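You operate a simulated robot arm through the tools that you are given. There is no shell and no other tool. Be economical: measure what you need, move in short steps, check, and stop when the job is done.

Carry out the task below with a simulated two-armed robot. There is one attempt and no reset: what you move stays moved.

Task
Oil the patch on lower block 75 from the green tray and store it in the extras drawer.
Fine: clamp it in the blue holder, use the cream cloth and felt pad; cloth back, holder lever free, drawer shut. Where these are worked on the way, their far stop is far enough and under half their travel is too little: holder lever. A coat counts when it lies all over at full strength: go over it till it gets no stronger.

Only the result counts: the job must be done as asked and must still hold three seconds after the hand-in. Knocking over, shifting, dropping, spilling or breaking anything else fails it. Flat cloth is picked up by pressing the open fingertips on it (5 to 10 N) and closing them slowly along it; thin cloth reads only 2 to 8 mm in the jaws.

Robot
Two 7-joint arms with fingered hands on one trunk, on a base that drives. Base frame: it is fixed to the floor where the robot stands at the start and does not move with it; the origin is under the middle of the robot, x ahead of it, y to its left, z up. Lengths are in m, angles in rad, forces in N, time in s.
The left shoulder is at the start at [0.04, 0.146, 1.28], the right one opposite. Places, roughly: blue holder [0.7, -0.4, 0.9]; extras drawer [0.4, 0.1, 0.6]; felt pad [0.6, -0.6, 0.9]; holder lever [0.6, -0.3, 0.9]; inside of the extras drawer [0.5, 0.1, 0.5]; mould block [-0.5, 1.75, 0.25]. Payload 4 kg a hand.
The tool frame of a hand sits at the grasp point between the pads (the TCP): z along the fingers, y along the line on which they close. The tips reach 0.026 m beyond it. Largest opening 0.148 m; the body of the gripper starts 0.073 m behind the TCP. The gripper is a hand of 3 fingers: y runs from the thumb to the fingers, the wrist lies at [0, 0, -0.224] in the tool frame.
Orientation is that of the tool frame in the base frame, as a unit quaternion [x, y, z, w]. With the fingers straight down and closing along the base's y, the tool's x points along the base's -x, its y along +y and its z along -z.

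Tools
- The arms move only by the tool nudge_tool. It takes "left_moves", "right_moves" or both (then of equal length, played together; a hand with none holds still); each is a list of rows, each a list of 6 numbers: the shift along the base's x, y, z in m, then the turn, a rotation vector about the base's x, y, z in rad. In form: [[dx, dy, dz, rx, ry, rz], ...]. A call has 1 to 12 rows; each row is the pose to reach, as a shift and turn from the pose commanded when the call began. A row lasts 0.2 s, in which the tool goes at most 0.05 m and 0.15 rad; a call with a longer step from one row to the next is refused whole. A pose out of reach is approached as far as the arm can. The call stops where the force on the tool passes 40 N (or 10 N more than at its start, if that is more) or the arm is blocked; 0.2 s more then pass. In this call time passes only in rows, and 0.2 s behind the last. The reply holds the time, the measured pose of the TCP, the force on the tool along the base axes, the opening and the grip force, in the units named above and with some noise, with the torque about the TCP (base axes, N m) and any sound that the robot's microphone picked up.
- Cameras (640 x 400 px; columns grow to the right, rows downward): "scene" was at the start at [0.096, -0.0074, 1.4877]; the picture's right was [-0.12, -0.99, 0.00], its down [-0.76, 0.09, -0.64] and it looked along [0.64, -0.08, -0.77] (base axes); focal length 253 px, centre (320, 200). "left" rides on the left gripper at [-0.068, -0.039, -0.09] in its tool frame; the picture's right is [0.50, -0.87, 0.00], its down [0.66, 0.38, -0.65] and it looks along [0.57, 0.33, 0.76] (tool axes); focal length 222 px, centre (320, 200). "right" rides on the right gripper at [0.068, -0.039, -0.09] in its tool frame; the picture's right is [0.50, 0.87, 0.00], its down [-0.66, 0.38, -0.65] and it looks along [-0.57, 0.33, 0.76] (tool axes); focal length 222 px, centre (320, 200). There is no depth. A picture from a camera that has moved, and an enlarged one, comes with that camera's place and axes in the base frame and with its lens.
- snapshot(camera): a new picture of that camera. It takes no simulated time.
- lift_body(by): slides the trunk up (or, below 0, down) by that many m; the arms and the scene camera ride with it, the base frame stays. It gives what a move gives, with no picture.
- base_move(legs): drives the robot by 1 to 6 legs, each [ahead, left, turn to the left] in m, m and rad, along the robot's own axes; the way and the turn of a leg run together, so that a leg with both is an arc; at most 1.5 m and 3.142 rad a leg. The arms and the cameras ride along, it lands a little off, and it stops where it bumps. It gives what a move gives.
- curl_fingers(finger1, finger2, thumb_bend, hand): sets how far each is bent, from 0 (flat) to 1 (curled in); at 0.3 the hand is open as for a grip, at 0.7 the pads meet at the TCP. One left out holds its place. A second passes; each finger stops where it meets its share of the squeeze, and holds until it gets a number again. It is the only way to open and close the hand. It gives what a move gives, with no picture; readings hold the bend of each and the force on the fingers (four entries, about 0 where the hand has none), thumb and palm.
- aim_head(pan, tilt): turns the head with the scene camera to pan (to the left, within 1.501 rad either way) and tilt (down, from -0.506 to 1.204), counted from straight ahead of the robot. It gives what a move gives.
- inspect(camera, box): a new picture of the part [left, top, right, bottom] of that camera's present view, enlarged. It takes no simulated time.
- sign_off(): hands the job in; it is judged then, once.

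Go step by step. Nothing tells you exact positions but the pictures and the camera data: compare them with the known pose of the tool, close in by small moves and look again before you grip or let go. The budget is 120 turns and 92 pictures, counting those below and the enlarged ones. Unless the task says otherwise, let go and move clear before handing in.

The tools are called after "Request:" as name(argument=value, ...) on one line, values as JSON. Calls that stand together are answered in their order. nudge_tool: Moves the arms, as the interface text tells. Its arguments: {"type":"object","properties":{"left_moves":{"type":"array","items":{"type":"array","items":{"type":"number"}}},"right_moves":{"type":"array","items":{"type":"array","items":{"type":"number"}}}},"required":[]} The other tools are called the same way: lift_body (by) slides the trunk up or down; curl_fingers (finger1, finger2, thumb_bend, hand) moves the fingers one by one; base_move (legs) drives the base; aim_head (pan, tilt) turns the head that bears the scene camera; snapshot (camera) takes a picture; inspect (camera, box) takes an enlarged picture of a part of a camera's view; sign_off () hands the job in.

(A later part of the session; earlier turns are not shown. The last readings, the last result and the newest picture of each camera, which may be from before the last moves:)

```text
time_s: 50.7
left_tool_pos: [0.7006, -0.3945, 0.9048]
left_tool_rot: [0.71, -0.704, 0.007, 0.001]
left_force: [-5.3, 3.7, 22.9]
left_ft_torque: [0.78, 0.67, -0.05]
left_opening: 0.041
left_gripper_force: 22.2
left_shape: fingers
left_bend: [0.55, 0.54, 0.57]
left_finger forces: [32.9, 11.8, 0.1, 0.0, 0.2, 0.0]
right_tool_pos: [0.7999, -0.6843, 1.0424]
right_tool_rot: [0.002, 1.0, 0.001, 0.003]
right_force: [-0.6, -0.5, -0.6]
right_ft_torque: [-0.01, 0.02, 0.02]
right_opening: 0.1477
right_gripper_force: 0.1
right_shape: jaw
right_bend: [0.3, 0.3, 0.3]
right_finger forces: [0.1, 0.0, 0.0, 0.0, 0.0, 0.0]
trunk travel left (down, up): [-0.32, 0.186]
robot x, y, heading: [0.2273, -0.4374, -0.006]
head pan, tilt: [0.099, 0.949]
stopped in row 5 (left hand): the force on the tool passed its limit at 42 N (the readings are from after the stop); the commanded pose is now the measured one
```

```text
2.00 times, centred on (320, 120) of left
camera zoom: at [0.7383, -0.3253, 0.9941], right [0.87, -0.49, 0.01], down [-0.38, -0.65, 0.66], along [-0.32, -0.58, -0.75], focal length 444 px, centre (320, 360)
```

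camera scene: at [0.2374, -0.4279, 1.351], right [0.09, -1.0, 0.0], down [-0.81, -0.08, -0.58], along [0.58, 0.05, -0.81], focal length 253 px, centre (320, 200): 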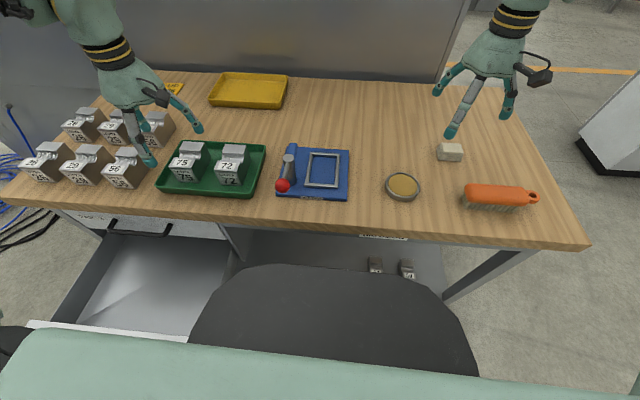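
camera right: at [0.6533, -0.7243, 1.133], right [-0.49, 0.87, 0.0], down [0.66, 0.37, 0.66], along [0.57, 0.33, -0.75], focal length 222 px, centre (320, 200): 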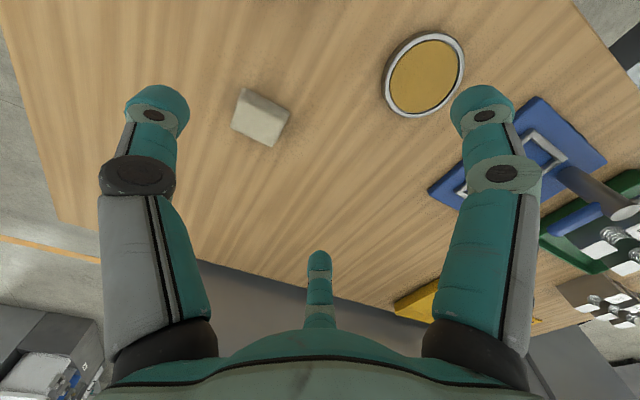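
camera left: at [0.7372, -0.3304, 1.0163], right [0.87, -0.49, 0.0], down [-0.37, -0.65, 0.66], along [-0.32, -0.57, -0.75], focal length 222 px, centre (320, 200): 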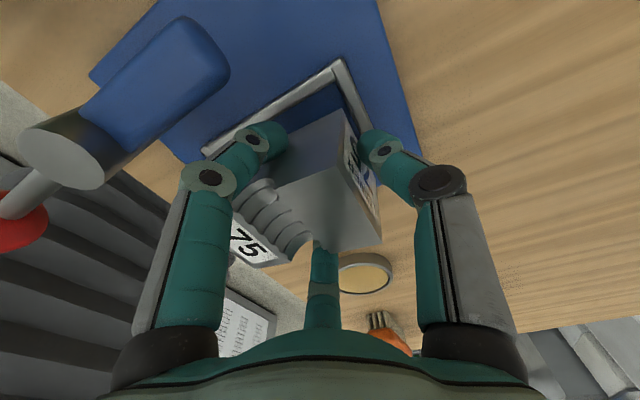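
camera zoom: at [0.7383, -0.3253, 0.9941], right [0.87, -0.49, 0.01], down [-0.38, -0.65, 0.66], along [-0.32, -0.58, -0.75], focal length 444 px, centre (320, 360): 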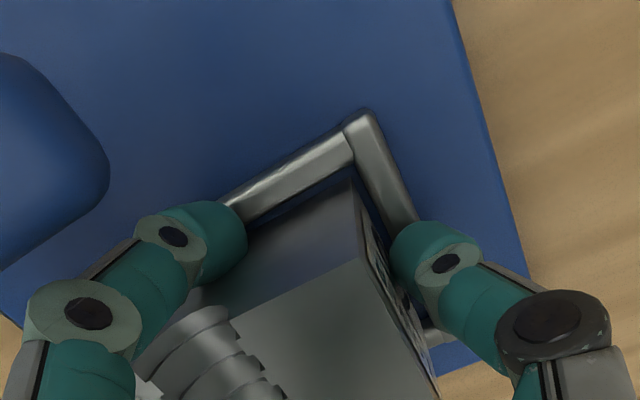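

Finger 1's tip rests on the frame bar while the block is inside the frame with a few mm left. I relieve the press a little and open the fingers.

Request:
nudge_tool(left_moves=[[0, 0, 0.002, 0, 0, 0]])

Request:
curl_fingers(hand="left", finger1=0.5, finger2=0.5, thumb_bend=0.52)

Request:
curl_fingers(hand="left", finger1=0.44, finger2=0.44, thumb_bend=0.48)

Request:
nudge_tool(left_moves=[[0, 0, 0.02, 0, 0, 0], [0, 0, 0.05, 0, 0, 0], [0, 0, 0.09, 0, 0, 0], [0, 0, 0.13, 0, 0, 0]])

Request:
inspect(camera="scene", box=[250, 130, 390, 217])

```text
time_s: 51.1
left_tool_pos: [0.7002, -0.3938, 0.9046]
left_tool_rot: [0.71, -0.704, 0.007, 0.001]
left_force: [-3.8, 2.0, 17.4]
left_ft_torque: [0.38, 0.47, -0.01]
left_opening: 0.0406
left_gripper_force: 19.3
left_shape: fingers
left_bend: [0.55, 0.54, 0.57]
left_finger forces: [23.9, 14.3, 0.1, 0.0, 0.4, 0.0]
right_tool_pos: [0.8002, -0.6828, 1.0428]
right_tool_rot: [0.003, 1.0, 0.002, 0.003]
right_force: [-0.5, -0.1, -0.4]
right_ft_torque: [0.03, 0.01, 0.03]
right_opening: 0.1479
right_gripper_force: 0.1
right_shape: jaw
right_bend: [0.3, 0.3, 0.3]
right_finger forces: [0.0, 0.0, 0.0, 0.0, 0.1, 0.0]
trunk travel left (down, up): [-0.32, 0.186]
robot x, y, heading: [0.2292, -0.4396, -0.003]
head pan, tilt: [0.099, 0.949]
```

```text
time_s: 52.1
left_tool_pos: [0.7018, -0.3934, 0.905]
left_tool_rot: [0.71, -0.705, 0.008, 0.001]
left_force: [4.5, -1.1, 15.8]
left_ft_torque: [0.21, 0.17, -0.07]
left_opening: 0.0491
left_gripper_force: 8.1
left_shape: fingers
left_bend: [0.54, 0.51, 0.52]
left_finger forces: [12.9, 3.7, 0.0, 0.0, 0.1, 0.0]
right_tool_pos: [0.8008, -0.6836, 1.0419]
right_tool_rot: [0.003, 1.0, 0.002, 0.002]
right_force: [-1.4, -0.3, -0.1]
right_ft_torque: [-0.03, 0.01, 0.02]
right_opening: 0.148
right_gripper_force: 0.1
right_shape: jaw
right_bend: [0.3, 0.3, 0.3]
right_finger forces: [0.0, 0.0, 0.1, 0.0, 0.1, 0.1]
trunk travel left (down, up): [-0.32, 0.186]
robot x, y, heading: [0.2247, -0.4358, -0.001]
head pan, tilt: [0.099, 0.949]
```

```text
time_s: 53.1
left_tool_pos: [0.7022, -0.3949, 0.9033]
left_tool_rot: [0.71, -0.705, 0.006, 0.0]
left_force: [3.2, -2.3, 10.9]
left_ft_torque: [0.3, 0.11, -0.03]
left_opening: 0.0606
left_gripper_force: 5.7
left_shape: fingers
left_bend: [0.49, 0.44, 0.48]
left_finger forces: [11.2, 0.1, 0.1, 0.0, 0.0, 0.1]
right_tool_pos: [0.8015, -0.684, 1.043]
right_tool_rot: [0.002, 1.0, 0.002, 0.002]
right_force: [-0.3, -0.4, -0.4]
right_ft_torque: [-0.03, -0.01, 0.0]
right_opening: 0.1478
right_gripper_force: 0.1
right_shape: jaw
right_bend: [0.3, 0.3, 0.3]
right_finger forces: [0.0, 0.0, 0.0, 0.0, 0.0, 0.0]
trunk travel left (down, up): [-0.32, 0.186]
robot x, y, heading: [0.2296, -0.4347, -0.003]
head pan, tilt: [0.099, 0.949]
```

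```text
time_s: 54.1
left_tool_pos: [0.7006, -0.3929, 1.0362]
left_tool_rot: [0.709, -0.705, 0.007, 0.001]
left_force: [0.5, 0.7, -0.2]
left_ft_torque: [-0.02, 0.0, 0.01]
left_opening: 0.0748
left_gripper_force: 0.0
left_shape: fingers
left_bend: [0.44, 0.44, 0.48]
left_finger forces: [0.1, 0.1, 0.0, 0.0, 0.1, 0.1]
right_tool_pos: [0.8007, -0.6843, 1.0432]
right_tool_rot: [0.003, 1.0, 0.002, 0.003]
right_force: [-0.3, 0.0, -0.2]
right_ft_torque: [-0.01, -0.01, -0.02]
right_opening: 0.1481
right_gripper_force: 0.0
right_shape: jaw
right_bend: [0.3, 0.3, 0.3]
right_finger forces: [0.0, 0.0, 0.0, 0.0, 0.0, 0.0]
trunk travel left (down, up): [-0.32, 0.186]
robot x, y, heading: [0.228, -0.4375, -0.006]
head pan, tilt: [0.099, 0.949]
```

```text
4.57 times, centred on (320, 174) of scene
camera zoom: at [0.317, -0.4281, 1.351], right [0.1, -1.0, 0.0], down [-0.81, -0.08, -0.58], along [0.58, 0.06, -0.81], focal length 1156 px, centre (320, 321)
```

zoom: 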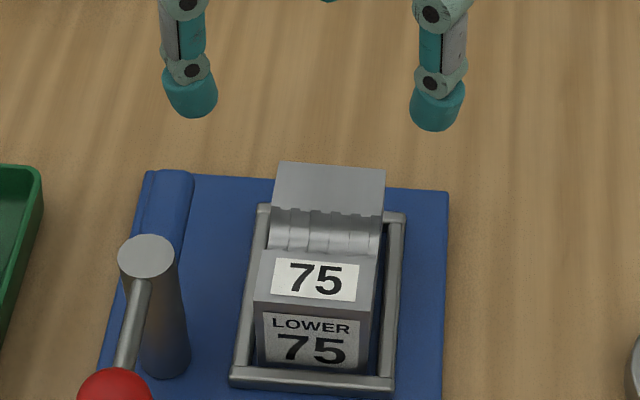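

The block stands in the frame, close to the +y bar. I move the left hand to the lever side, close the fingers to a poker, and look at seat and lever from there.

Request:
nudge_tool(left_moves=[[-0.02, 0.03, 0.01, 0, 0, 0], [-0.045, 0.06, 0.01, 0, 0, 0], [-0.07, 0.09, 0.01, 0, 0, 0], [-0.095, 0.12, 0.01, 0, 0, 0], [-0.11, 0.14, 0.01, 0, 0, 0]])

Request:
curl_fingers(hand="left", finger1=0.68, finger2=0.68, thumb_bend=0.68)

Request:
snapshot(camera="left")

Request:
inspect(camera="scene", box=[250, 120, 390, 207])

```text
time_s: 55.3
left_tool_pos: [0.5893, -0.252, 1.0438]
left_tool_rot: [0.71, -0.704, 0.008, 0.002]
left_force: [-0.1, -0.6, 0.1]
left_ft_torque: [-0.04, 0.01, -0.02]
left_opening: 0.075
left_gripper_force: 0.0
left_shape: fingers
left_bend: [0.44, 0.44, 0.48]
left_finger forces: [0.1, 0.0, 0.0, 0.1, 0.0, 0.0]
right_tool_pos: [0.8019, -0.6826, 1.0415]
right_tool_rot: [0.002, 1.0, 0.001, 0.002]
right_force: [0.5, 0.8, 0.3]
right_ft_torque: [-0.03, -0.01, -0.01]
right_opening: 0.148
right_gripper_force: 0.1
right_shape: jaw
right_bend: [0.3, 0.3, 0.3]
right_finger forces: [0.0, 0.1, 0.1, 0.1, 0.0, 0.0]
trunk travel left (down, up): [-0.32, 0.186]
robot x, y, heading: [0.2293, -0.4359, -0.002]
head pan, tilt: [0.099, 0.949]
```

```text
time_s: 56.3
left_tool_pos: [0.59, -0.2534, 1.0442]
left_tool_rot: [0.71, -0.704, 0.006, 0.001]
left_force: [0.0, -0.3, 0.3]
left_ft_torque: [0.01, 0.02, -0.01]
left_opening: 0.0054
left_gripper_force: 0.0
left_shape: fingers
left_bend: [0.68, 0.68, 0.68]
left_finger forces: [0.0, 0.1, 0.0, 0.0, 0.0, 0.0]
right_tool_pos: [0.8008, -0.683, 1.0425]
right_tool_rot: [0.003, 1.0, 0.002, 0.003]
right_force: [0.2, -0.4, -0.7]
right_ft_torque: [0.0, -0.01, -0.02]
right_opening: 0.148
right_gripper_force: 0.1
right_shape: jaw
right_bend: [0.3, 0.3, 0.3]
right_finger forces: [0.0, 0.0, 0.0, 0.0, 0.0, 0.0]
trunk travel left (down, up): [-0.32, 0.186]
robot x, y, heading: [0.2235, -0.4337, -0.002]
head pan, tilt: [0.099, 0.949]
```

```text
39 pictures are left
camera left: at [0.6278, -0.1838, 1.1335], right [0.87, -0.49, 0.01], down [-0.38, -0.65, 0.66], along [-0.32, -0.58, -0.75], focal length 222 px, centre (320, 200)
```

left: 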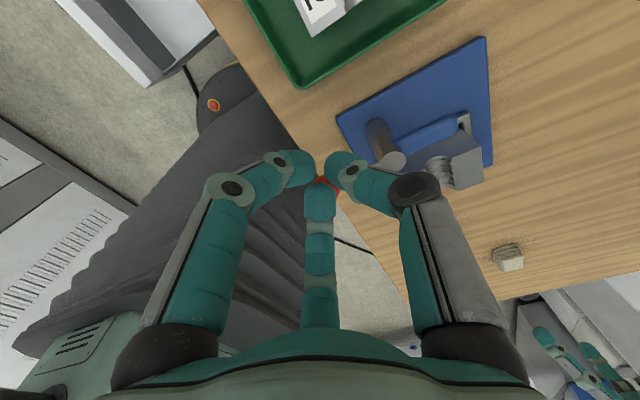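

```text
4.57 times, centred on (320, 164) of scene
camera zoom: at [0.3179, -0.4276, 1.351], right [0.1, -1.0, 0.0], down [-0.81, -0.08, -0.58], along [0.58, 0.06, -0.81], focal length 1156 px, centre (320, 367)
```

zoom: 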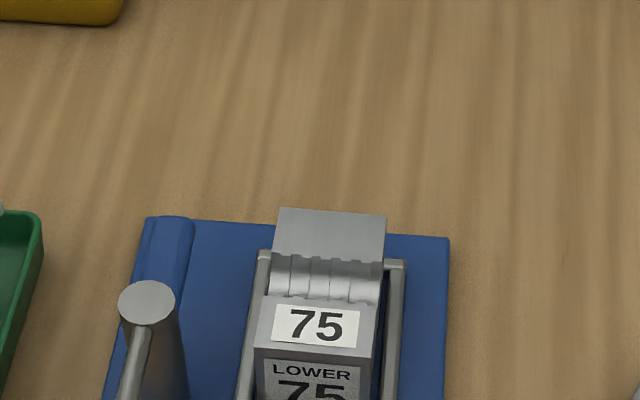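

The lever ball is just under the poker. I lower the closed fingers on the +y side of the ball and push it gently toward −y to find its way.

Request:
nudge_tool(left_moves=[[-0.014, 0.0, -0.03, 0, 0, 0], [-0.028, 0.0, -0.06, 0, 0, 0], [-0.028, 0.0, -0.09, 0, 0, 0], [-0.028, -0.02, -0.092, 0, 0, 0], [-0.028, -0.04, -0.092, 0, 0, 0], [-0.027, -0.055, -0.092, 0, 0, 0], [-0.025, -0.07, -0.092, 0, 0, 0]])

Request:
inspect(camera="scene", box=[250, 130, 390, 217])

```text
time_s: 57.9
left_tool_pos: [0.5618, -0.3114, 0.9497]
left_tool_rot: [0.715, -0.699, -0.004, 0.0]
left_force: [-2.7, 19.1, 4.3]
left_ft_torque: [0.18, 0.03, 0.01]
left_opening: 0.0067
left_gripper_force: 10.1
left_shape: fingers
left_bend: [0.68, 0.71, 0.67]
left_finger forces: [0.9, 8.3, 0.0, 0.1, 11.0, 0.0]
right_tool_pos: [0.8022, -0.6801, 1.0437]
right_tool_rot: [0.001, 1.0, 0.0, 0.002]
right_force: [0.6, -0.6, 0.1]
right_ft_torque: [0.03, 0.04, 0.01]
right_opening: 0.1479
right_gripper_force: 0.1
right_shape: jaw
right_bend: [0.3, 0.3, 0.3]
right_finger forces: [0.0, 0.0, 0.0, 0.0, 0.0, 0.0]
trunk travel left (down, up): [-0.32, 0.186]
robot x, y, heading: [0.2249, -0.4368, -0.005]
head pan, tilt: [0.099, 0.949]
stopped in row 7 (left hand): the force on the tool passed its limit at 51 N (the readings are from after the stop); the commanded pose is now the measured one
```

```text
4.57 times, centred on (320, 174) of scene
camera zoom: at [0.3173, -0.4241, 1.351], right [0.1, -1.0, 0.0], down [-0.81, -0.08, -0.58], along [0.58, 0.06, -0.81], focal length 1156 px, centre (320, 321)
```

zoom: 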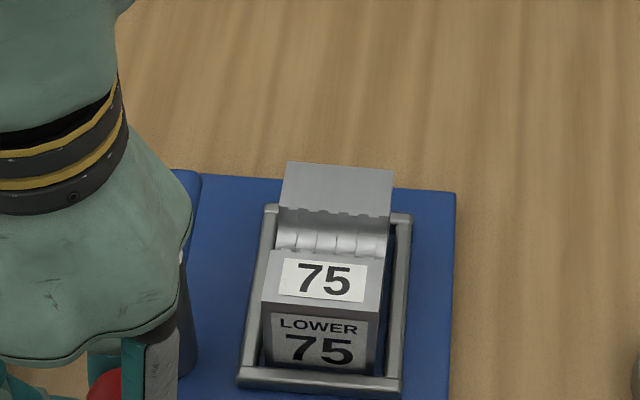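

Toward −y it is blocked (its rest stop). I go over to the other side of the ball and push toward +y.

Request:
nudge_tool(left_moves=[[0, 0.02, 0.0, 0, 0, 0], [0, 0.02, 0.045, 0, 0, 0], [0, -0.02, 0.06, 0, 0, 0], [0, -0.065, 0.06, 0, 0, 0], [0, -0.075, 0.03, 0, 0, 0], [0, -0.075, 0.0, 0, 0, 0], [0, -0.055, 0.0, 0, 0, 0], [0, -0.035, 0.0, 0, 0, 0], [0.0, -0.015, 0.0, 0, 0, 0], [0.0, 0.005, 0.0, 0, 0, 0]])

Request:
inspect(camera="scene", box=[240, 120, 400, 220])

```text
time_s: 60.1
left_tool_pos: [0.5622, -0.3092, 0.9498]
left_tool_rot: [0.715, -0.699, -0.002, 0.0]
left_force: [-0.1, -0.6, 1.7]
left_ft_torque: [-0.03, 0.02, 0.0]
left_opening: 0.0049
left_gripper_force: 0.1
left_shape: fingers
left_bend: [0.69, 0.68, 0.68]
left_finger forces: [0.9, 0.1, 0.0, 0.0, 0.0, 0.0]
right_tool_pos: [0.8014, -0.683, 1.0439]
right_tool_rot: [0.002, 1.0, 0.0, 0.003]
right_force: [0.0, 0.3, -0.1]
right_ft_torque: [0.01, -0.01, -0.02]
right_opening: 0.1478
right_gripper_force: 0.2
right_shape: jaw
right_bend: [0.3, 0.3, 0.3]
right_finger forces: [0.0, 0.1, 0.0, 0.0, 0.0, 0.1]
trunk travel left (down, up): [-0.32, 0.186]
robot x, y, heading: [0.2284, -0.4368, -0.002]
head pan, tilt: [0.099, 0.949]
```

```text
4.00 times, centred on (320, 170) of scene
camera zoom: at [0.3172, -0.4264, 1.351], right [0.1, -1.0, 0.0], down [-0.81, -0.08, -0.58], along [0.58, 0.06, -0.81], focal length 1012 px, centre (320, 320)
```

zoom: 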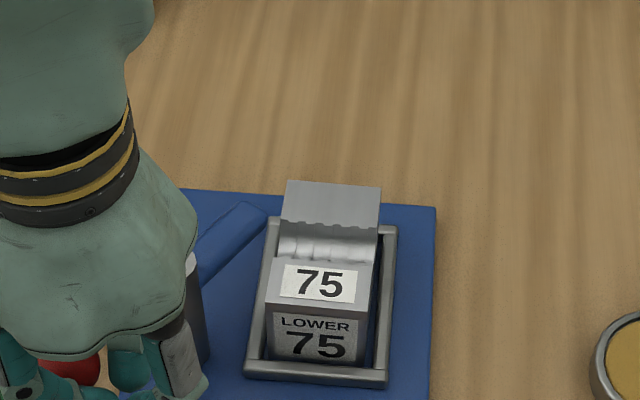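

The lever turns toward +y and its blue jaw swings onto the block. I follow the arc until it stops.

Request:
nudge_tool(left_moves=[[0.001, 0.012, 0, 0, 0, 0], [0.003, 0.024, 0, 0, 0, 0], [0.009, 0.033, 0, 0, 0, 0], [0.015, 0.041, 0, 0, 0, 0], [0.023, 0.048, 0, 0, 0, 0], [0.0315, 0.055, 0, 0, 0, 0], [0.041, 0.06, 0, 0, 0, 0], [0.05, 0.063, 0, 0, 0, 0], [0.06, 0.066, 0, 0, 0, 0], [0.071, 0.067, 0, 0, 0, 0]])

Request:
inspect(camera="scene", box=[240, 120, 400, 220])

```text
time_s: 62.3
left_tool_pos: [0.627, -0.2423, 0.9495]
left_tool_rot: [0.715, -0.699, -0.006, 0.002]
left_force: [-28.1, 2.4, 15.2]
left_ft_torque: [-0.08, 0.32, -0.16]
left_opening: 0.0181
left_gripper_force: 16.1
left_shape: fingers
left_bend: [0.65, 0.61, 0.78]
left_finger forces: [2.9, 7.6, 0.0, 0.0, 22.3, 0.1]
right_tool_pos: [0.7976, -0.6826, 1.0451]
right_tool_rot: [0.002, 1.0, 0.002, 0.004]
right_force: [0.2, 0.4, -0.1]
right_ft_torque: [0.01, -0.05, 0.01]
right_opening: 0.1476
right_gripper_force: 0.2
right_shape: jaw
right_bend: [0.3, 0.3, 0.3]
right_finger forces: [0.0, 0.0, 0.0, 0.1, 0.0, 0.0]
trunk travel left (down, up): [-0.32, 0.186]
robot x, y, heading: [0.227, -0.4345, -0.002]
head pan, tilt: [0.099, 0.949]
```

```text
4.00 times, centred on (320, 170) of scene
camera zoom: at [0.3116, -0.4269, 1.3514], right [0.1, -1.0, 0.0], down [-0.81, -0.08, -0.59], along [0.58, 0.06, -0.81], focal length 1012 px, centre (320, 320)
```

zoom: 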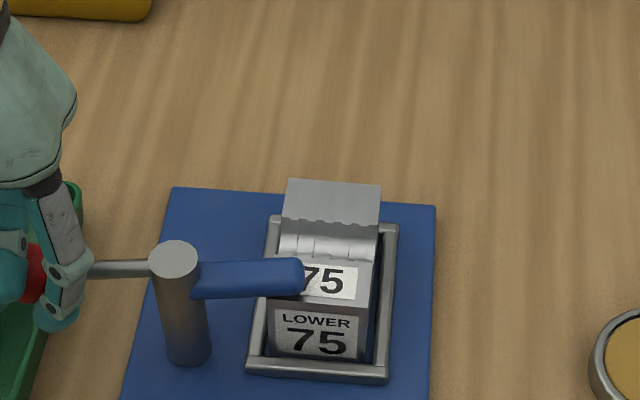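

The clamp arm now lies over the block's front with the lever at its stop. I back the left hand off and look at the cloth with the right camera.

Request:
nudge_tool(left_moves=[[-0.025, 0.005, 0, 0, 0, 0], [-0.04, 0.01, 0.03, 0, 0, 0], [-0.06, 0.04, 0.06, 0, 0, 0], [-0.08, 0.07, 0.09, 0, 0, 0], [-0.1, 0.1, 0.12, 0, 0, 0]])

Request:
snapshot(camera="right")

Request:
snapshot(camera="scene")

```text
time_s: 63.5
left_tool_pos: [0.5369, -0.144, 1.0719]
left_tool_rot: [0.714, -0.7, -0.001, -0.001]
left_force: [0.4, 0.9, -0.3]
left_ft_torque: [-0.04, 0.02, 0.02]
left_opening: 0.005
left_gripper_force: 0.0
left_shape: fingers
left_bend: [0.68, 0.68, 0.68]
left_finger forces: [0.0, 0.0, 0.1, 0.0, 0.1, 0.1]
right_tool_pos: [0.8015, -0.6821, 1.042]
right_tool_rot: [0.001, 1.0, 0.001, 0.003]
right_force: [0.6, 0.3, -0.1]
right_ft_torque: [0.0, -0.01, -0.01]
right_opening: 0.1478
right_gripper_force: 0.1
right_shape: jaw
right_bend: [0.3, 0.3, 0.3]
right_finger forces: [0.0, 0.1, 0.1, 0.1, 0.0, 0.1]
trunk travel left (down, up): [-0.32, 0.186]
robot x, y, heading: [0.2262, -0.4361, -0.002]
head pan, tilt: [0.099, 0.949]
```

```text
34 pictures are left
camera right: at [0.733, -0.7224, 1.1339], right [-0.5, 0.87, 0.0], down [0.65, 0.37, 0.66], along [0.57, 0.33, -0.75], focal length 222 px, centre (320, 200)
```

right: 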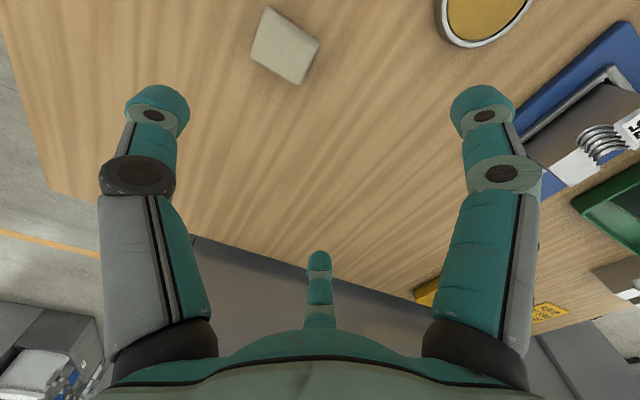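

```text
33 pictures are left
camera scene: at [0.3166, -0.4267, 1.351], right [0.1, -1.0, 0.0], down [-0.81, -0.08, -0.58], along [0.58, 0.06, -0.81], focal length 253 px, centre (320, 200)
```

scene: 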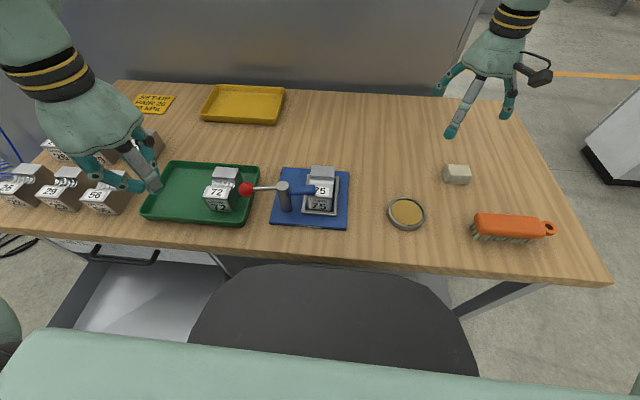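

The cloth is a small folded pad, about 0.042 × 0.053 m, centre (0.777, −0.733), top ≈0.88. I bring the right hand over it.

Request:
curl_fingers(hand="right", finger1=0.42, finger2=0.42, thumb_bend=0.42)

Request:
nudge_tool(right_moves=[[-0.01, -0.02, -0.03, 0, 0, 0], [-0.018, -0.04, -0.06, 0, 0, 0], [-0.0245, -0.056, -0.09, 0, 0, 0], [-0.0245, -0.056, -0.11, 0, 0, 0]])

Request:
snapshot(camera="right")

Request:
inspect(camera="scene", box=[380, 110, 560, 222])

```text
time_s: 64.5
left_tool_pos: [0.538, -0.1444, 1.07]
left_tool_rot: [0.715, -0.7, -0.002, 0.0]
left_force: [-0.2, 0.0, 0.0]
left_ft_torque: [-0.02, 0.02, 0.02]
left_opening: 0.0048
left_gripper_force: 0.1
left_shape: fingers
left_bend: [0.68, 0.68, 0.68]
left_finger forces: [0.1, 0.1, 0.1, 0.0, 0.1, 0.0]
right_tool_pos: [0.802, -0.6831, 1.0421]
right_tool_rot: [0.002, 1.0, 0.002, 0.001]
right_force: [0.3, 1.0, 0.4]
right_ft_torque: [-0.04, 0.01, 0.01]
right_opening: 0.0892
right_gripper_force: 0.0
right_shape: fingers
right_bend: [0.42, 0.42, 0.42]
right_finger forces: [0.0, 0.1, 0.1, 0.0, 0.1, 0.0]
trunk travel left (down, up): [-0.32, 0.186]
robot x, y, heading: [0.2307, -0.4381, -0.0]
head pan, tilt: [0.099, 0.949]
```

```text
time_s: 65.5
left_tool_pos: [0.5391, -0.1445, 1.0707]
left_tool_rot: [0.715, -0.7, -0.003, 0.001]
left_force: [-0.5, -0.2, -0.7]
left_ft_torque: [-0.03, 0.0, -0.01]
left_opening: 0.0046
left_gripper_force: 0.2
left_shape: fingers
left_bend: [0.68, 0.68, 0.68]
left_finger forces: [0.0, 0.1, 0.0, 0.0, 0.0, 0.0]
right_tool_pos: [0.7774, -0.7386, 0.9328]
right_tool_rot: [0.002, 1.0, 0.001, 0.001]
right_force: [0.4, -0.2, -0.7]
right_ft_torque: [-0.03, 0.02, 0.0]
right_opening: 0.089
right_gripper_force: 0.2
right_shape: fingers
right_bend: [0.42, 0.42, 0.42]
right_finger forces: [0.0, 0.1, 0.0, 0.0, 0.1, 0.0]
trunk travel left (down, up): [-0.32, 0.186]
robot x, y, heading: [0.2258, -0.4356, -0.003]
head pan, tilt: [0.099, 0.949]
```

```text
32 pictures are left
camera right: at [0.71, -0.7797, 1.023], right [-0.5, 0.87, 0.0], down [0.65, 0.37, 0.66], along [0.57, 0.33, -0.75], focal length 222 px, centre (320, 200)
```

right: 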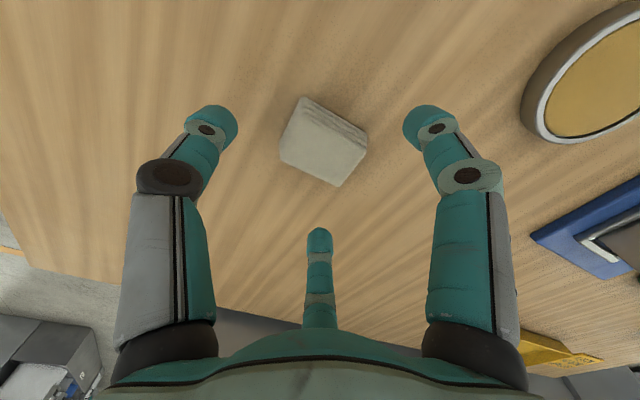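

```text
3.56 times, centred on (470, 166) of scene
camera zoom: at [0.3182, -0.427, 1.3509], right [0.1, -1.0, 0.0], down [-0.81, -0.08, -0.58], along [0.58, 0.06, -0.81], focal length 899 px, centre (-213, 321)
```

zoom: 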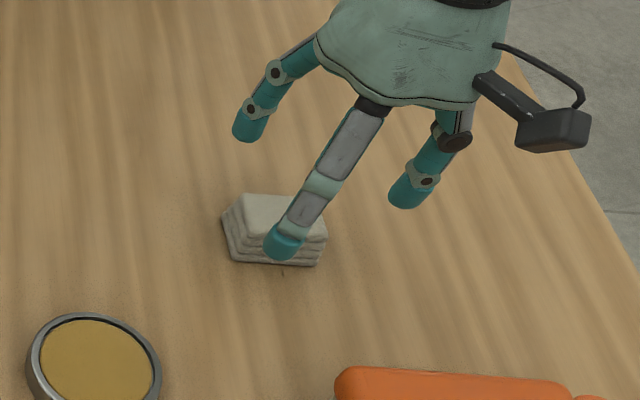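

The cloth centre is about (0.772, −0.739). I shift slightly and descend around it.

Request:
nudge_tool(right_moves=[[-0.005, -0.004, -0.012, 0, 0, 0], [-0.005, -0.004, -0.024, 0, 0, 0], [-0.005, -0.004, -0.034, 0, 0, 0], [-0.005, -0.004, -0.042, 0, 0, 0]])

Request:
curl_fingers(hand="right", finger1=0.5, finger2=0.5, thumb_bend=0.5)

Request:
inspect(camera="right", box=[170, 70, 470, 257])

Request:
inspect(camera="scene", box=[400, 110, 530, 191])

```text
time_s: 66.5
left_tool_pos: [0.5369, -0.1451, 1.0701]
left_tool_rot: [0.714, -0.7, -0.002, 0.0]
left_force: [1.1, 0.3, 0.2]
left_ft_torque: [-0.02, -0.02, 0.01]
left_opening: 0.0048
left_gripper_force: 0.0
left_shape: fingers
left_bend: [0.68, 0.68, 0.68]
left_finger forces: [0.1, 0.0, 0.0, 0.1, 0.1, 0.0]
right_tool_pos: [0.7721, -0.7437, 0.8919]
right_tool_rot: [0.002, 1.0, 0.002, 0.002]
right_force: [0.2, -0.7, 0.1]
right_ft_torque: [0.01, 0.0, 0.01]
right_opening: 0.089
right_gripper_force: 0.1
right_shape: fingers
right_bend: [0.42, 0.42, 0.42]
right_finger forces: [0.1, 0.1, 0.0, 0.1, 0.0, 0.0]
trunk travel left (down, up): [-0.32, 0.186]
robot x, y, heading: [0.2278, -0.4308, -0.002]
head pan, tilt: [0.099, 0.949]
```

```text
time_s: 67.5
left_tool_pos: [0.5368, -0.1452, 1.0705]
left_tool_rot: [0.714, -0.7, -0.003, 0.0]
left_force: [0.4, 0.0, 0.5]
left_ft_torque: [-0.01, -0.02, -0.01]
left_opening: 0.0051
left_gripper_force: 0.0
left_shape: fingers
left_bend: [0.68, 0.68, 0.68]
left_finger forces: [0.0, 0.0, 0.0, 0.0, 0.1, 0.1]
right_tool_pos: [0.7718, -0.743, 0.8923]
right_tool_rot: [0.002, 1.0, 0.002, 0.002]
right_force: [0.2, 0.3, -0.3]
right_ft_torque: [0.02, -0.02, 0.01]
right_opening: 0.0625
right_gripper_force: 0.1
right_shape: fingers
right_bend: [0.5, 0.5, 0.5]
right_finger forces: [0.1, 0.0, 0.0, 0.0, 0.0, 0.0]
trunk travel left (down, up): [-0.32, 0.186]
robot x, y, heading: [0.2264, -0.4386, -0.005]
head pan, tilt: [0.099, 0.949]
```

```text
2.13 times, centred on (320, 164) of right
camera zoom: at [0.7044, -0.7826, 0.9821], right [-0.5, 0.87, 0.0], down [0.65, 0.37, 0.66], along [0.57, 0.33, -0.75], focal length 474 px, centre (320, 278)
```

zoom: 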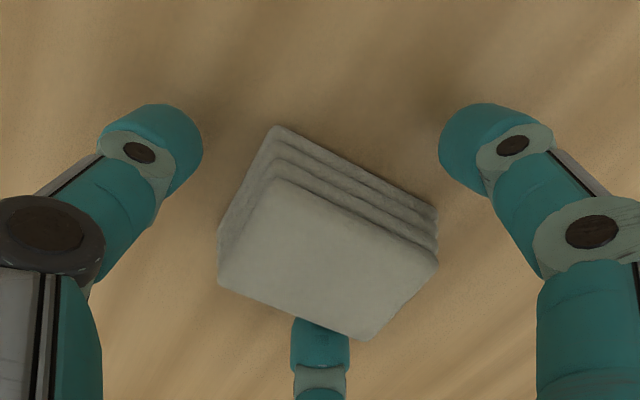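

```text
4.92 times, centred on (465, 150) of scene
camera zoom: at [0.3178, -0.4272, 1.3509], right [0.1, -1.0, 0.0], down [-0.81, -0.08, -0.58], along [0.58, 0.06, -0.81], focal length 1245 px, centre (-394, 444)
```

zoom: 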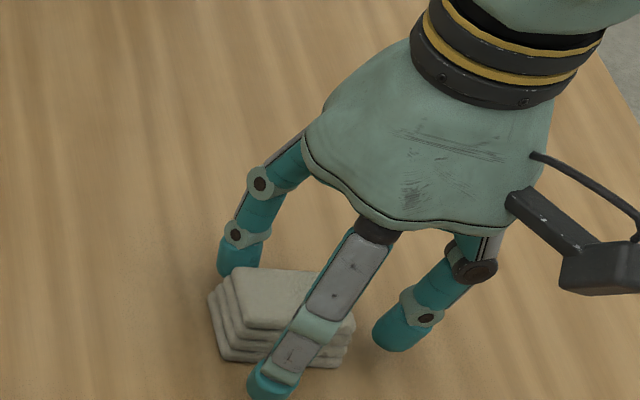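

The cloth sits well between the digits. I close in steps until they squeeze it.

Request:
curl_fingers(hand="right", finger1=0.6, finger2=0.6, thumb_bend=0.6)

Request:
curl_fingers(hand="right", finger1=0.72, finger2=0.72, thumb_bend=0.7)

Request:
nudge_tool(right_moves=[[0, 0, 0.02, 0, 0, 0], [0, 0, 0.05, 0, 0, 0]])

Request:
snapshot(camera="right")

Request:
inspect(camera="scene", box=[390, 100, 550, 200])

```text
time_s: 68.5
left_tool_pos: [0.5372, -0.1438, 1.0711]
left_tool_rot: [0.714, -0.7, -0.003, 0.0]
left_force: [0.5, 0.1, 0.2]
left_ft_torque: [-0.01, 0.0, 0.0]
left_opening: 0.0045
left_gripper_force: 0.2
left_shape: fingers
left_bend: [0.68, 0.68, 0.68]
left_finger forces: [0.0, 0.1, 0.1, 0.0, 0.0, 0.1]
right_tool_pos: [0.7718, -0.7431, 0.891]
right_tool_rot: [0.002, 1.0, 0.001, 0.003]
right_force: [-0.7, 0.1, 0.9]
right_ft_torque: [-0.04, 0.01, 0.02]
right_opening: 0.0398
right_gripper_force: 4.5
right_shape: fingers
right_bend: [0.56, 0.56, 0.58]
right_finger forces: [2.8, 3.1, 0.1, 0.0, 3.1, 0.1]
trunk travel left (down, up): [-0.32, 0.186]
robot x, y, heading: [0.2226, -0.4375, -0.001]
head pan, tilt: [0.099, 0.949]
```

```text
time_s: 69.5
left_tool_pos: [0.5369, -0.1453, 1.0709]
left_tool_rot: [0.714, -0.7, -0.003, -0.001]
left_force: [0.4, -0.2, -0.2]
left_ft_torque: [-0.02, -0.01, 0.02]
left_opening: 0.0049
left_gripper_force: 0.0
left_shape: fingers
left_bend: [0.68, 0.68, 0.68]
left_finger forces: [0.1, 0.0, 0.1, 0.0, 0.1, 0.1]
right_tool_pos: [0.7717, -0.742, 0.8924]
right_tool_rot: [0.001, 1.0, 0.002, 0.001]
right_force: [0.3, 0.3, 0.7]
right_ft_torque: [0.0, 0.0, -0.03]
right_opening: 0.0313
right_gripper_force: 11.7
right_shape: fingers
right_bend: [0.57, 0.56, 0.64]
right_finger forces: [6.7, 7.8, 0.0, 0.0, 9.7, 0.0]
trunk travel left (down, up): [-0.32, 0.186]
robot x, y, heading: [0.2238, -0.4381, 0.001]
head pan, tilt: [0.099, 0.949]
```

```text
time_s: 70.1
left_tool_pos: [0.5365, -0.1448, 1.0714]
left_tool_rot: [0.714, -0.7, -0.001, -0.001]
left_force: [0.1, 0.6, -0.4]
left_ft_torque: [-0.01, 0.02, -0.01]
left_opening: 0.0048
left_gripper_force: 0.0
left_shape: fingers
left_bend: [0.68, 0.68, 0.68]
left_finger forces: [0.1, 0.0, 0.1, 0.1, 0.1, 0.1]
right_tool_pos: [0.7724, -0.7439, 0.9429]
right_tool_rot: [0.002, 1.0, 0.002, 0.002]
right_force: [0.4, 0.7, -1.1]
right_ft_torque: [0.01, -0.02, -0.01]
right_opening: 0.0314
right_gripper_force: 12.7
right_shape: fingers
right_bend: [0.57, 0.56, 0.64]
right_finger forces: [6.8, 7.7, 0.1, 0.0, 9.5, 0.0]
trunk travel left (down, up): [-0.32, 0.186]
robot x, y, heading: [0.2276, -0.4386, -0.004]
head pan, tilt: [0.099, 0.949]
```

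```text
28 pictures are left
camera right: at [0.7038, -0.7835, 1.0332], right [-0.5, 0.87, 0.0], down [0.65, 0.37, 0.66], along [0.57, 0.33, -0.75], focal length 222 px, centre (320, 200)
```

right: 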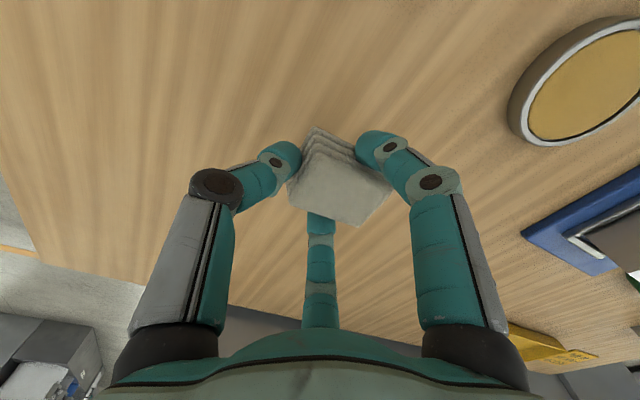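

```text
4.00 times, centred on (470, 150) of scene
camera zoom: at [0.317, -0.4269, 1.351], right [0.1, -1.0, 0.0], down [-0.81, -0.08, -0.58], along [0.58, 0.06, -0.81], focal length 1012 px, centre (-280, 400)
```

zoom: 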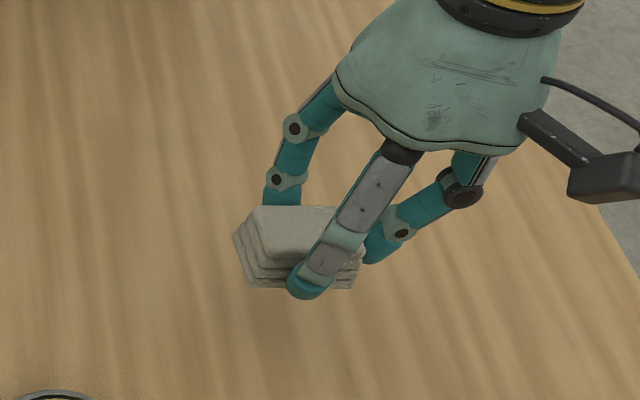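

The cloth is held with its underside below the fingertips. The felt centre is about (0.649, −0.594); I carry the cloth over it and lower until contact.

Request:
nudge_tool(right_moves=[[-0.02, 0.024, 0.01, 0, 0, 0], [-0.045, 0.053, 0.01, 0, 0, 0], [-0.07, 0.083, 0.01, 0, 0, 0], [-0.095, 0.113, 0.01, 0, 0, 0], [-0.115, 0.136, 0.01, 0, 0, 0], [-0.123, 0.146, 0.0, 0, 0, 0], [-0.123, 0.146, -0.015, 0, 0, 0], [-0.123, 0.146, -0.025, 0, 0, 0]])

Request:
inspect(camera="right", box=[200, 60, 480, 235])

Request:
inspect(camera="scene", box=[260, 130, 460, 255])

```text
time_s: 71.9
left_tool_pos: [0.5369, -0.1453, 1.071]
left_tool_rot: [0.715, -0.699, -0.003, 0.0]
left_force: [0.3, -0.2, 0.5]
left_ft_torque: [0.01, -0.02, 0.0]
left_opening: 0.0049
left_gripper_force: 0.0
left_shape: fingers
left_bend: [0.68, 0.68, 0.68]
left_finger forces: [0.0, 0.0, 0.0, 0.0, 0.0, 0.1]
right_tool_pos: [0.65, -0.5994, 0.9158]
right_tool_rot: [0.002, 1.0, 0.002, 0.002]
right_force: [0.0, -0.2, 0.1]
right_ft_torque: [0.01, 0.0, 0.01]
right_opening: 0.0309
right_gripper_force: 12.1
right_shape: fingers
right_bend: [0.57, 0.56, 0.64]
right_finger forces: [6.9, 7.6, 0.0, 0.0, 9.4, 0.1]
trunk travel left (down, up): [-0.32, 0.186]
robot x, y, heading: [0.2262, -0.4372, -0.005]
head pan, tilt: [0.099, 0.949]
```

```text
2.29 times, centred on (340, 148) of right
camera zoom: at [0.5814, -0.637, 1.0067], right [-0.5, 0.87, 0.0], down [0.65, 0.37, 0.66], along [0.57, 0.33, -0.75], focal length 508 px, centre (274, 320)
```

zoom: 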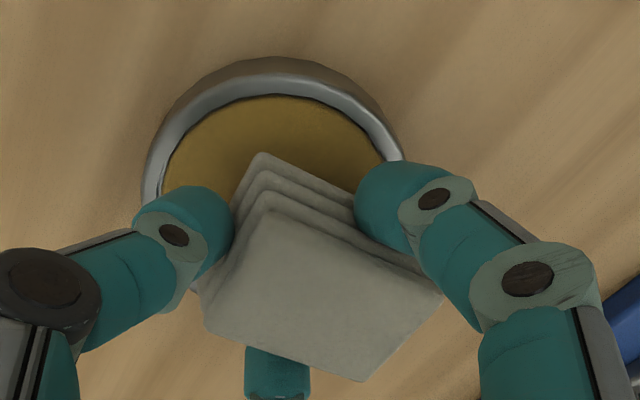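

```text
3.20 times, centred on (360, 192) of scene
camera zoom: at [0.318, -0.4273, 1.3509], right [0.1, -1.0, 0.0], down [-0.81, -0.08, -0.58], along [0.58, 0.06, -0.81], focal length 809 px, centre (192, 224)
```

zoom: 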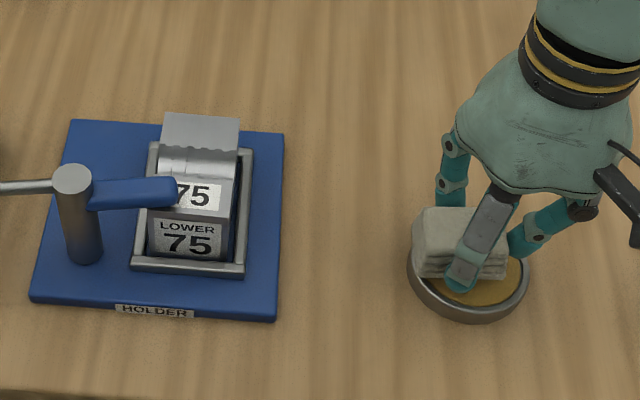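

The cloth is nearly centred over the felt. I shift 5 mm back and press it down lightly.

Request:
nudge_tool(right_moves=[[-0.005, 0.0, -0.004, 0, 0, 0], [-0.005, 0.0, -0.008, 0, 0, 0], [-0.005, 0.0, -0.012, 0, 0, 0]])

```text
time_s: 72.7
left_tool_pos: [0.5379, -0.1446, 1.0707]
left_tool_rot: [0.714, -0.7, -0.002, 0.001]
left_force: [0.0, -0.1, -0.3]
left_ft_torque: [-0.01, 0.01, 0.0]
left_opening: 0.0048
left_gripper_force: 0.1
left_shape: fingers
left_bend: [0.68, 0.68, 0.68]
left_finger forces: [0.0, 0.1, 0.1, 0.0, 0.0, 0.0]
right_tool_pos: [0.6446, -0.5986, 0.9049]
right_tool_rot: [0.002, 1.0, 0.003, 0.002]
right_force: [0.5, -0.2, 2.5]
right_ft_torque: [0.13, -0.02, 0.01]
right_opening: 0.0309
right_gripper_force: 12.1
right_shape: fingers
right_bend: [0.57, 0.56, 0.64]
right_finger forces: [6.9, 8.2, 0.0, 0.0, 8.9, 0.0]
trunk travel left (down, up): [-0.32, 0.186]
robot x, y, heading: [0.2263, -0.429, 0.001]
head pan, tilt: [0.099, 0.949]
```

Contact at z≈0.905. I press a little more and rub in small circles to load oil.

Request:
nudge_tool(right_moves=[[0, 0, -0.003, 0, 0, 0], [0.006, 0, -0.003, 0, 0, 0], [0, 0.006, -0.003, 0, 0, 0], [-0.006, 0, -0.003, 0, 0, 0], [0, -0.006, -0.003, 0, 0, 0], [0.006, 0, -0.003, 0, 0, 0], [0, 0.006, -0.003, 0, 0, 0], [0, 0, -0.003, 0, 0, 0]])

Request:
nudge_tool(right_moves=[[0, 0, 0.03, 0, 0, 0], [0, 0, 0.07, 0, 0, 0], [-0.02, 0.02, 0.1, 0, 0, 0]])

Request:
inspect(camera="scene", box=[270, 140, 360, 196])

Request:
inspect(camera="scene", box=[340, 120, 480, 207])

```text
time_s: 74.5
left_tool_pos: [0.5379, -0.1456, 1.0706]
left_tool_rot: [0.715, -0.7, -0.003, 0.0]
left_force: [0.4, 0.9, 0.4]
left_ft_torque: [-0.01, -0.01, -0.01]
left_opening: 0.0049
left_gripper_force: 0.1
left_shape: fingers
left_bend: [0.68, 0.68, 0.68]
left_finger forces: [0.1, 0.0, 0.0, 0.1, 0.1, 0.0]
right_tool_pos: [0.6422, -0.6008, 0.9026]
right_tool_rot: [0.001, 1.0, 0.002, 0.001]
right_force: [0.3, 0.2, -0.5]
right_ft_torque: [0.01, 0.04, 0.03]
right_opening: 0.0245
right_gripper_force: 10.1
right_shape: fingers
right_bend: [0.58, 0.57, 0.67]
right_finger forces: [6.8, 7.1, 0.1, 0.1, 5.5, 0.0]
right hand out of reach, approached as far as the arm can: row 1, 2, 3, 4, 6, 7, 8
trunk travel left (down, up): [-0.32, 0.186]
robot x, y, heading: [0.2254, -0.4335, -0.005]
head pan, tilt: [0.099, 0.949]
```

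```text
time_s: 75.3
left_tool_pos: [0.5376, -0.1456, 1.071]
left_tool_rot: [0.715, -0.699, -0.001, 0.001]
left_force: [0.8, 0.4, 0.2]
left_ft_torque: [0.01, 0.0, -0.01]
left_opening: 0.005
left_gripper_force: 0.0
left_shape: fingers
left_bend: [0.68, 0.68, 0.68]
left_finger forces: [0.0, 0.1, 0.0, 0.0, 0.0, 0.1]
right_tool_pos: [0.6234, -0.5796, 1.0018]
right_tool_rot: [0.002, 1.0, 0.002, 0.001]
right_force: [0.0, 0.2, -0.4]
right_ft_torque: [-0.03, -0.02, -0.05]
right_opening: 0.024
right_gripper_force: 9.6
right_shape: fingers
right_bend: [0.58, 0.57, 0.67]
right_finger forces: [6.5, 7.2, 0.1, 0.0, 5.5, 0.1]
trunk travel left (down, up): [-0.32, 0.186]
robot x, y, heading: [0.2263, -0.4367, -0.0]
head pan, tilt: [0.099, 0.949]
```

```text
7.11 times, centred on (315, 168) of scene
camera zoom: at [0.3175, -0.4265, 1.351], right [0.1, -1.0, 0.0], down [-0.81, -0.08, -0.58], along [0.58, 0.06, -0.81], focal length 1799 px, centre (356, 428)
```

zoom: 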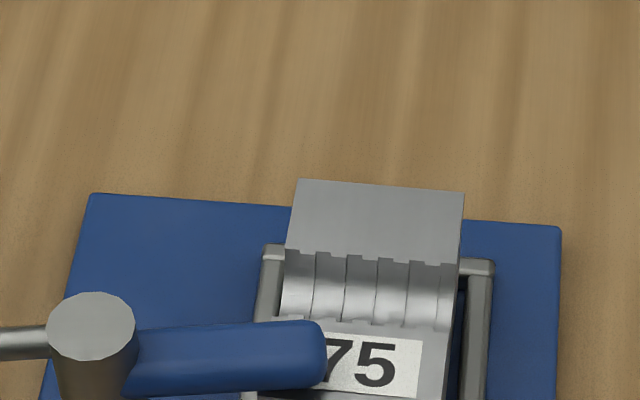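

```text
4.57 times, centred on (410, 164) of scene
camera zoom: at [0.3175, -0.4265, 1.351], right [0.1, -1.0, 0.0], down [-0.81, -0.08, -0.58], along [0.58, 0.06, -0.81], focal length 1156 px, centre (-91, 367)
```

zoom: 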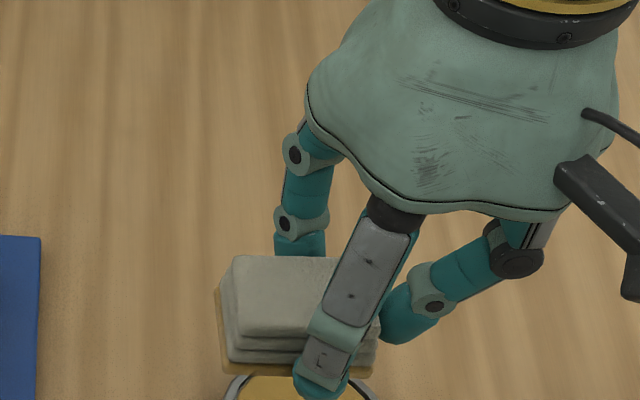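

The cloth's underside shows oil. The block's free top area (rear flat, about x 0.70–0.73, y −0.42 to −0.365) and the cavity are exposed; I bring the cloth over them and look for the patch.

Request:
nudge_tool(right_moves=[[0.02, 0.04, 0.01, 0, 0, 0], [0.04, 0.08, 0.01, 0, 0, 0], [0.06, 0.12, 0.01, 0, 0, 0], [0.08, 0.155, 0.01, 0, 0, 0], [0.0906, 0.1806, 0, 0, 0, 0], [0.0906, 0.1806, -0.025, 0, 0, 0]])

Request:
inspect(camera="scene", box=[270, 110, 390, 185])

Request:
inspect(camera="right", box=[180, 40, 500, 240])

```text
time_s: 76.7
left_tool_pos: [0.5367, -0.1455, 1.0705]
left_tool_rot: [0.714, -0.7, -0.003, 0.0]
left_force: [0.2, 1.0, 0.6]
left_ft_torque: [-0.01, 0.05, -0.02]
left_opening: 0.0049
left_gripper_force: 0.0
left_shape: fingers
left_bend: [0.68, 0.68, 0.68]
left_finger forces: [0.0, 0.0, 0.0, 0.0, 0.0, 0.1]
right_tool_pos: [0.6487, -0.5642, 1.013]
right_tool_rot: [0.002, 1.0, 0.003, 0.002]
right_force: [-0.4, -0.8, -0.1]
right_ft_torque: [-0.03, 0.01, 0.0]
right_opening: 0.0241
right_gripper_force: 9.7
right_shape: fingers
right_bend: [0.58, 0.57, 0.67]
right_finger forces: [6.6, 7.2, 0.0, 0.1, 5.3, 0.0]
right hand out of reach, approached as far as the arm can: row 1, 2, 3, 4, 5, 6
trunk travel left (down, up): [-0.32, 0.186]
robot x, y, heading: [0.2229, -0.4377, -0.001]
head pan, tilt: [0.099, 0.949]
```

```text
5.33 times, centred on (330, 148) of scene
camera zoom: at [0.3183, -0.4273, 1.3509], right [0.1, -1.0, 0.0], down [-0.81, -0.08, -0.58], along [0.58, 0.06, -0.81], focal length 1349 px, centre (267, 480)
```

zoom: 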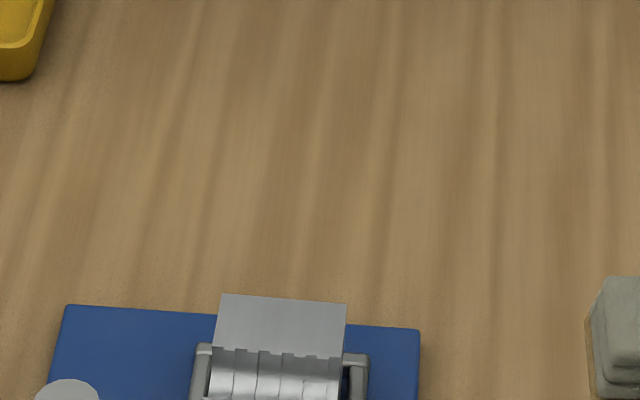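

```text
2.00 times, centred on (340, 140) of right
camera zoom: at [0.5804, -0.6045, 1.1034], right [-0.5, 0.87, 0.0], down [0.65, 0.37, 0.66], along [0.57, 0.33, -0.75], focal length 444 px, centre (280, 320)
```

zoom: 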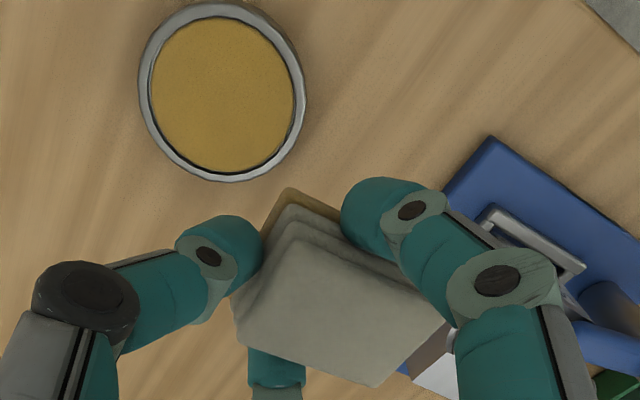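

The right arm cannot reach that far to the inside. I turn the robot left about 0.42 rad (arms are high) so the holder lies on the right hand's side.

Request:
nudge_tool(right_moves=[[0, 0, 0.02, 0, 0, 0], [0, 0, 0.04, 0, 0, 0]])

Request:
base_move(legs=[[-0.04, -0.02, 0.42]])

Request:
aim_head(pan=-0.3, tilt=0.95)

Request:
snapshot(camera="scene")

```text
time_s: 77.3
left_tool_pos: [0.5371, -0.1448, 1.0706]
left_tool_rot: [0.715, -0.7, -0.002, 0.0]
left_force: [-0.6, 0.2, 0.0]
left_ft_torque: [0.02, -0.05, 0.0]
left_opening: 0.0048
left_gripper_force: 0.0
left_shape: fingers
left_bend: [0.68, 0.68, 0.68]
left_finger forces: [0.0, 0.0, 0.0, 0.1, 0.0, 0.1]
right_tool_pos: [0.6471, -0.5665, 1.0523]
right_tool_rot: [0.002, 1.0, 0.002, 0.001]
right_force: [-0.4, 0.4, -0.7]
right_ft_torque: [0.02, 0.01, 0.03]
right_opening: 0.024
right_gripper_force: 9.2
right_shape: fingers
right_bend: [0.58, 0.57, 0.67]
right_finger forces: [6.7, 7.3, 0.1, 0.1, 5.4, 0.1]
trunk travel left (down, up): [-0.32, 0.186]
robot x, y, heading: [0.2268, -0.4372, 0.001]
head pan, tilt: [0.099, 0.949]
```

```text
time_s: 78.9
left_tool_pos: [0.3576, -0.0711, 1.0698]
left_tool_rot: [0.844, -0.537, -0.003, 0.001]
left_force: [0.3, 1.3, 0.4]
left_ft_torque: [0.04, -0.03, 0.0]
left_opening: 0.0045
left_gripper_force: 0.0
left_shape: fingers
left_bend: [0.68, 0.68, 0.68]
left_finger forces: [0.0, 0.0, 0.0, 0.1, 0.0, 0.0]
right_tool_pos: [0.6296, -0.4093, 1.0525]
right_tool_rot: [-0.206, 0.979, 0.002, 0.001]
right_force: [0.7, -0.2, -0.8]
right_ft_torque: [-0.03, -0.01, 0.04]
right_opening: 0.0241
right_gripper_force: 10.2
right_shape: fingers
right_bend: [0.58, 0.57, 0.67]
right_finger forces: [6.6, 7.2, 0.0, 0.0, 5.3, 0.0]
trunk travel left (down, up): [-0.32, 0.186]
robot x, y, heading: [0.1896, -0.4623, 0.414]
head pan, tilt: [0.099, 0.949]
```

```text
time_s: 79.8
left_tool_pos: [0.3571, -0.072, 1.0699]
left_tool_rot: [0.844, -0.536, -0.003, 0.0]
left_force: [-0.5, -1.6, 0.3]
left_ft_torque: [0.01, 0.01, 0.0]
left_opening: 0.0048
left_gripper_force: 0.0
left_shape: fingers
left_bend: [0.68, 0.68, 0.68]
left_finger forces: [0.0, 0.0, 0.0, 0.0, 0.1, 0.0]
right_tool_pos: [0.6299, -0.411, 1.0521]
right_tool_rot: [-0.205, 0.979, 0.002, 0.001]
right_force: [-0.7, -0.3, -1.5]
right_ft_torque: [-0.02, -0.03, 0.01]
right_opening: 0.024
right_gripper_force: 9.3
right_shape: fingers
right_bend: [0.58, 0.57, 0.67]
right_finger forces: [6.5, 7.1, 0.0, 0.0, 5.3, 0.0]
trunk travel left (down, up): [-0.32, 0.186]
robot x, y, heading: [0.1904, -0.464, 0.418]
head pan, tilt: [-0.3, 0.949]
```

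```text
20 pictures are left
camera scene: at [0.281, -0.4453, 1.3509], right [0.12, -0.99, 0.0], down [-0.81, -0.09, -0.58], along [0.58, 0.07, -0.81], focal length 253 px, centre (320, 200)
```

scene: 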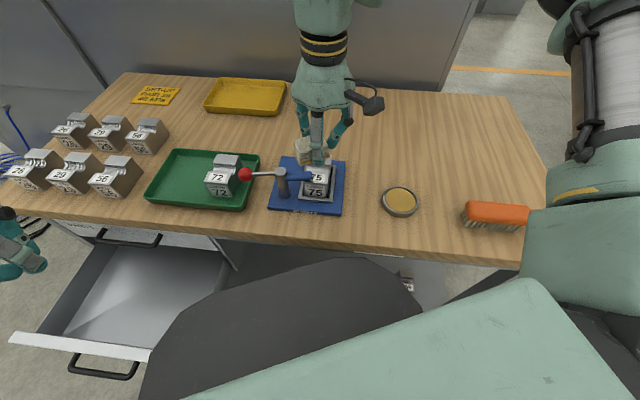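

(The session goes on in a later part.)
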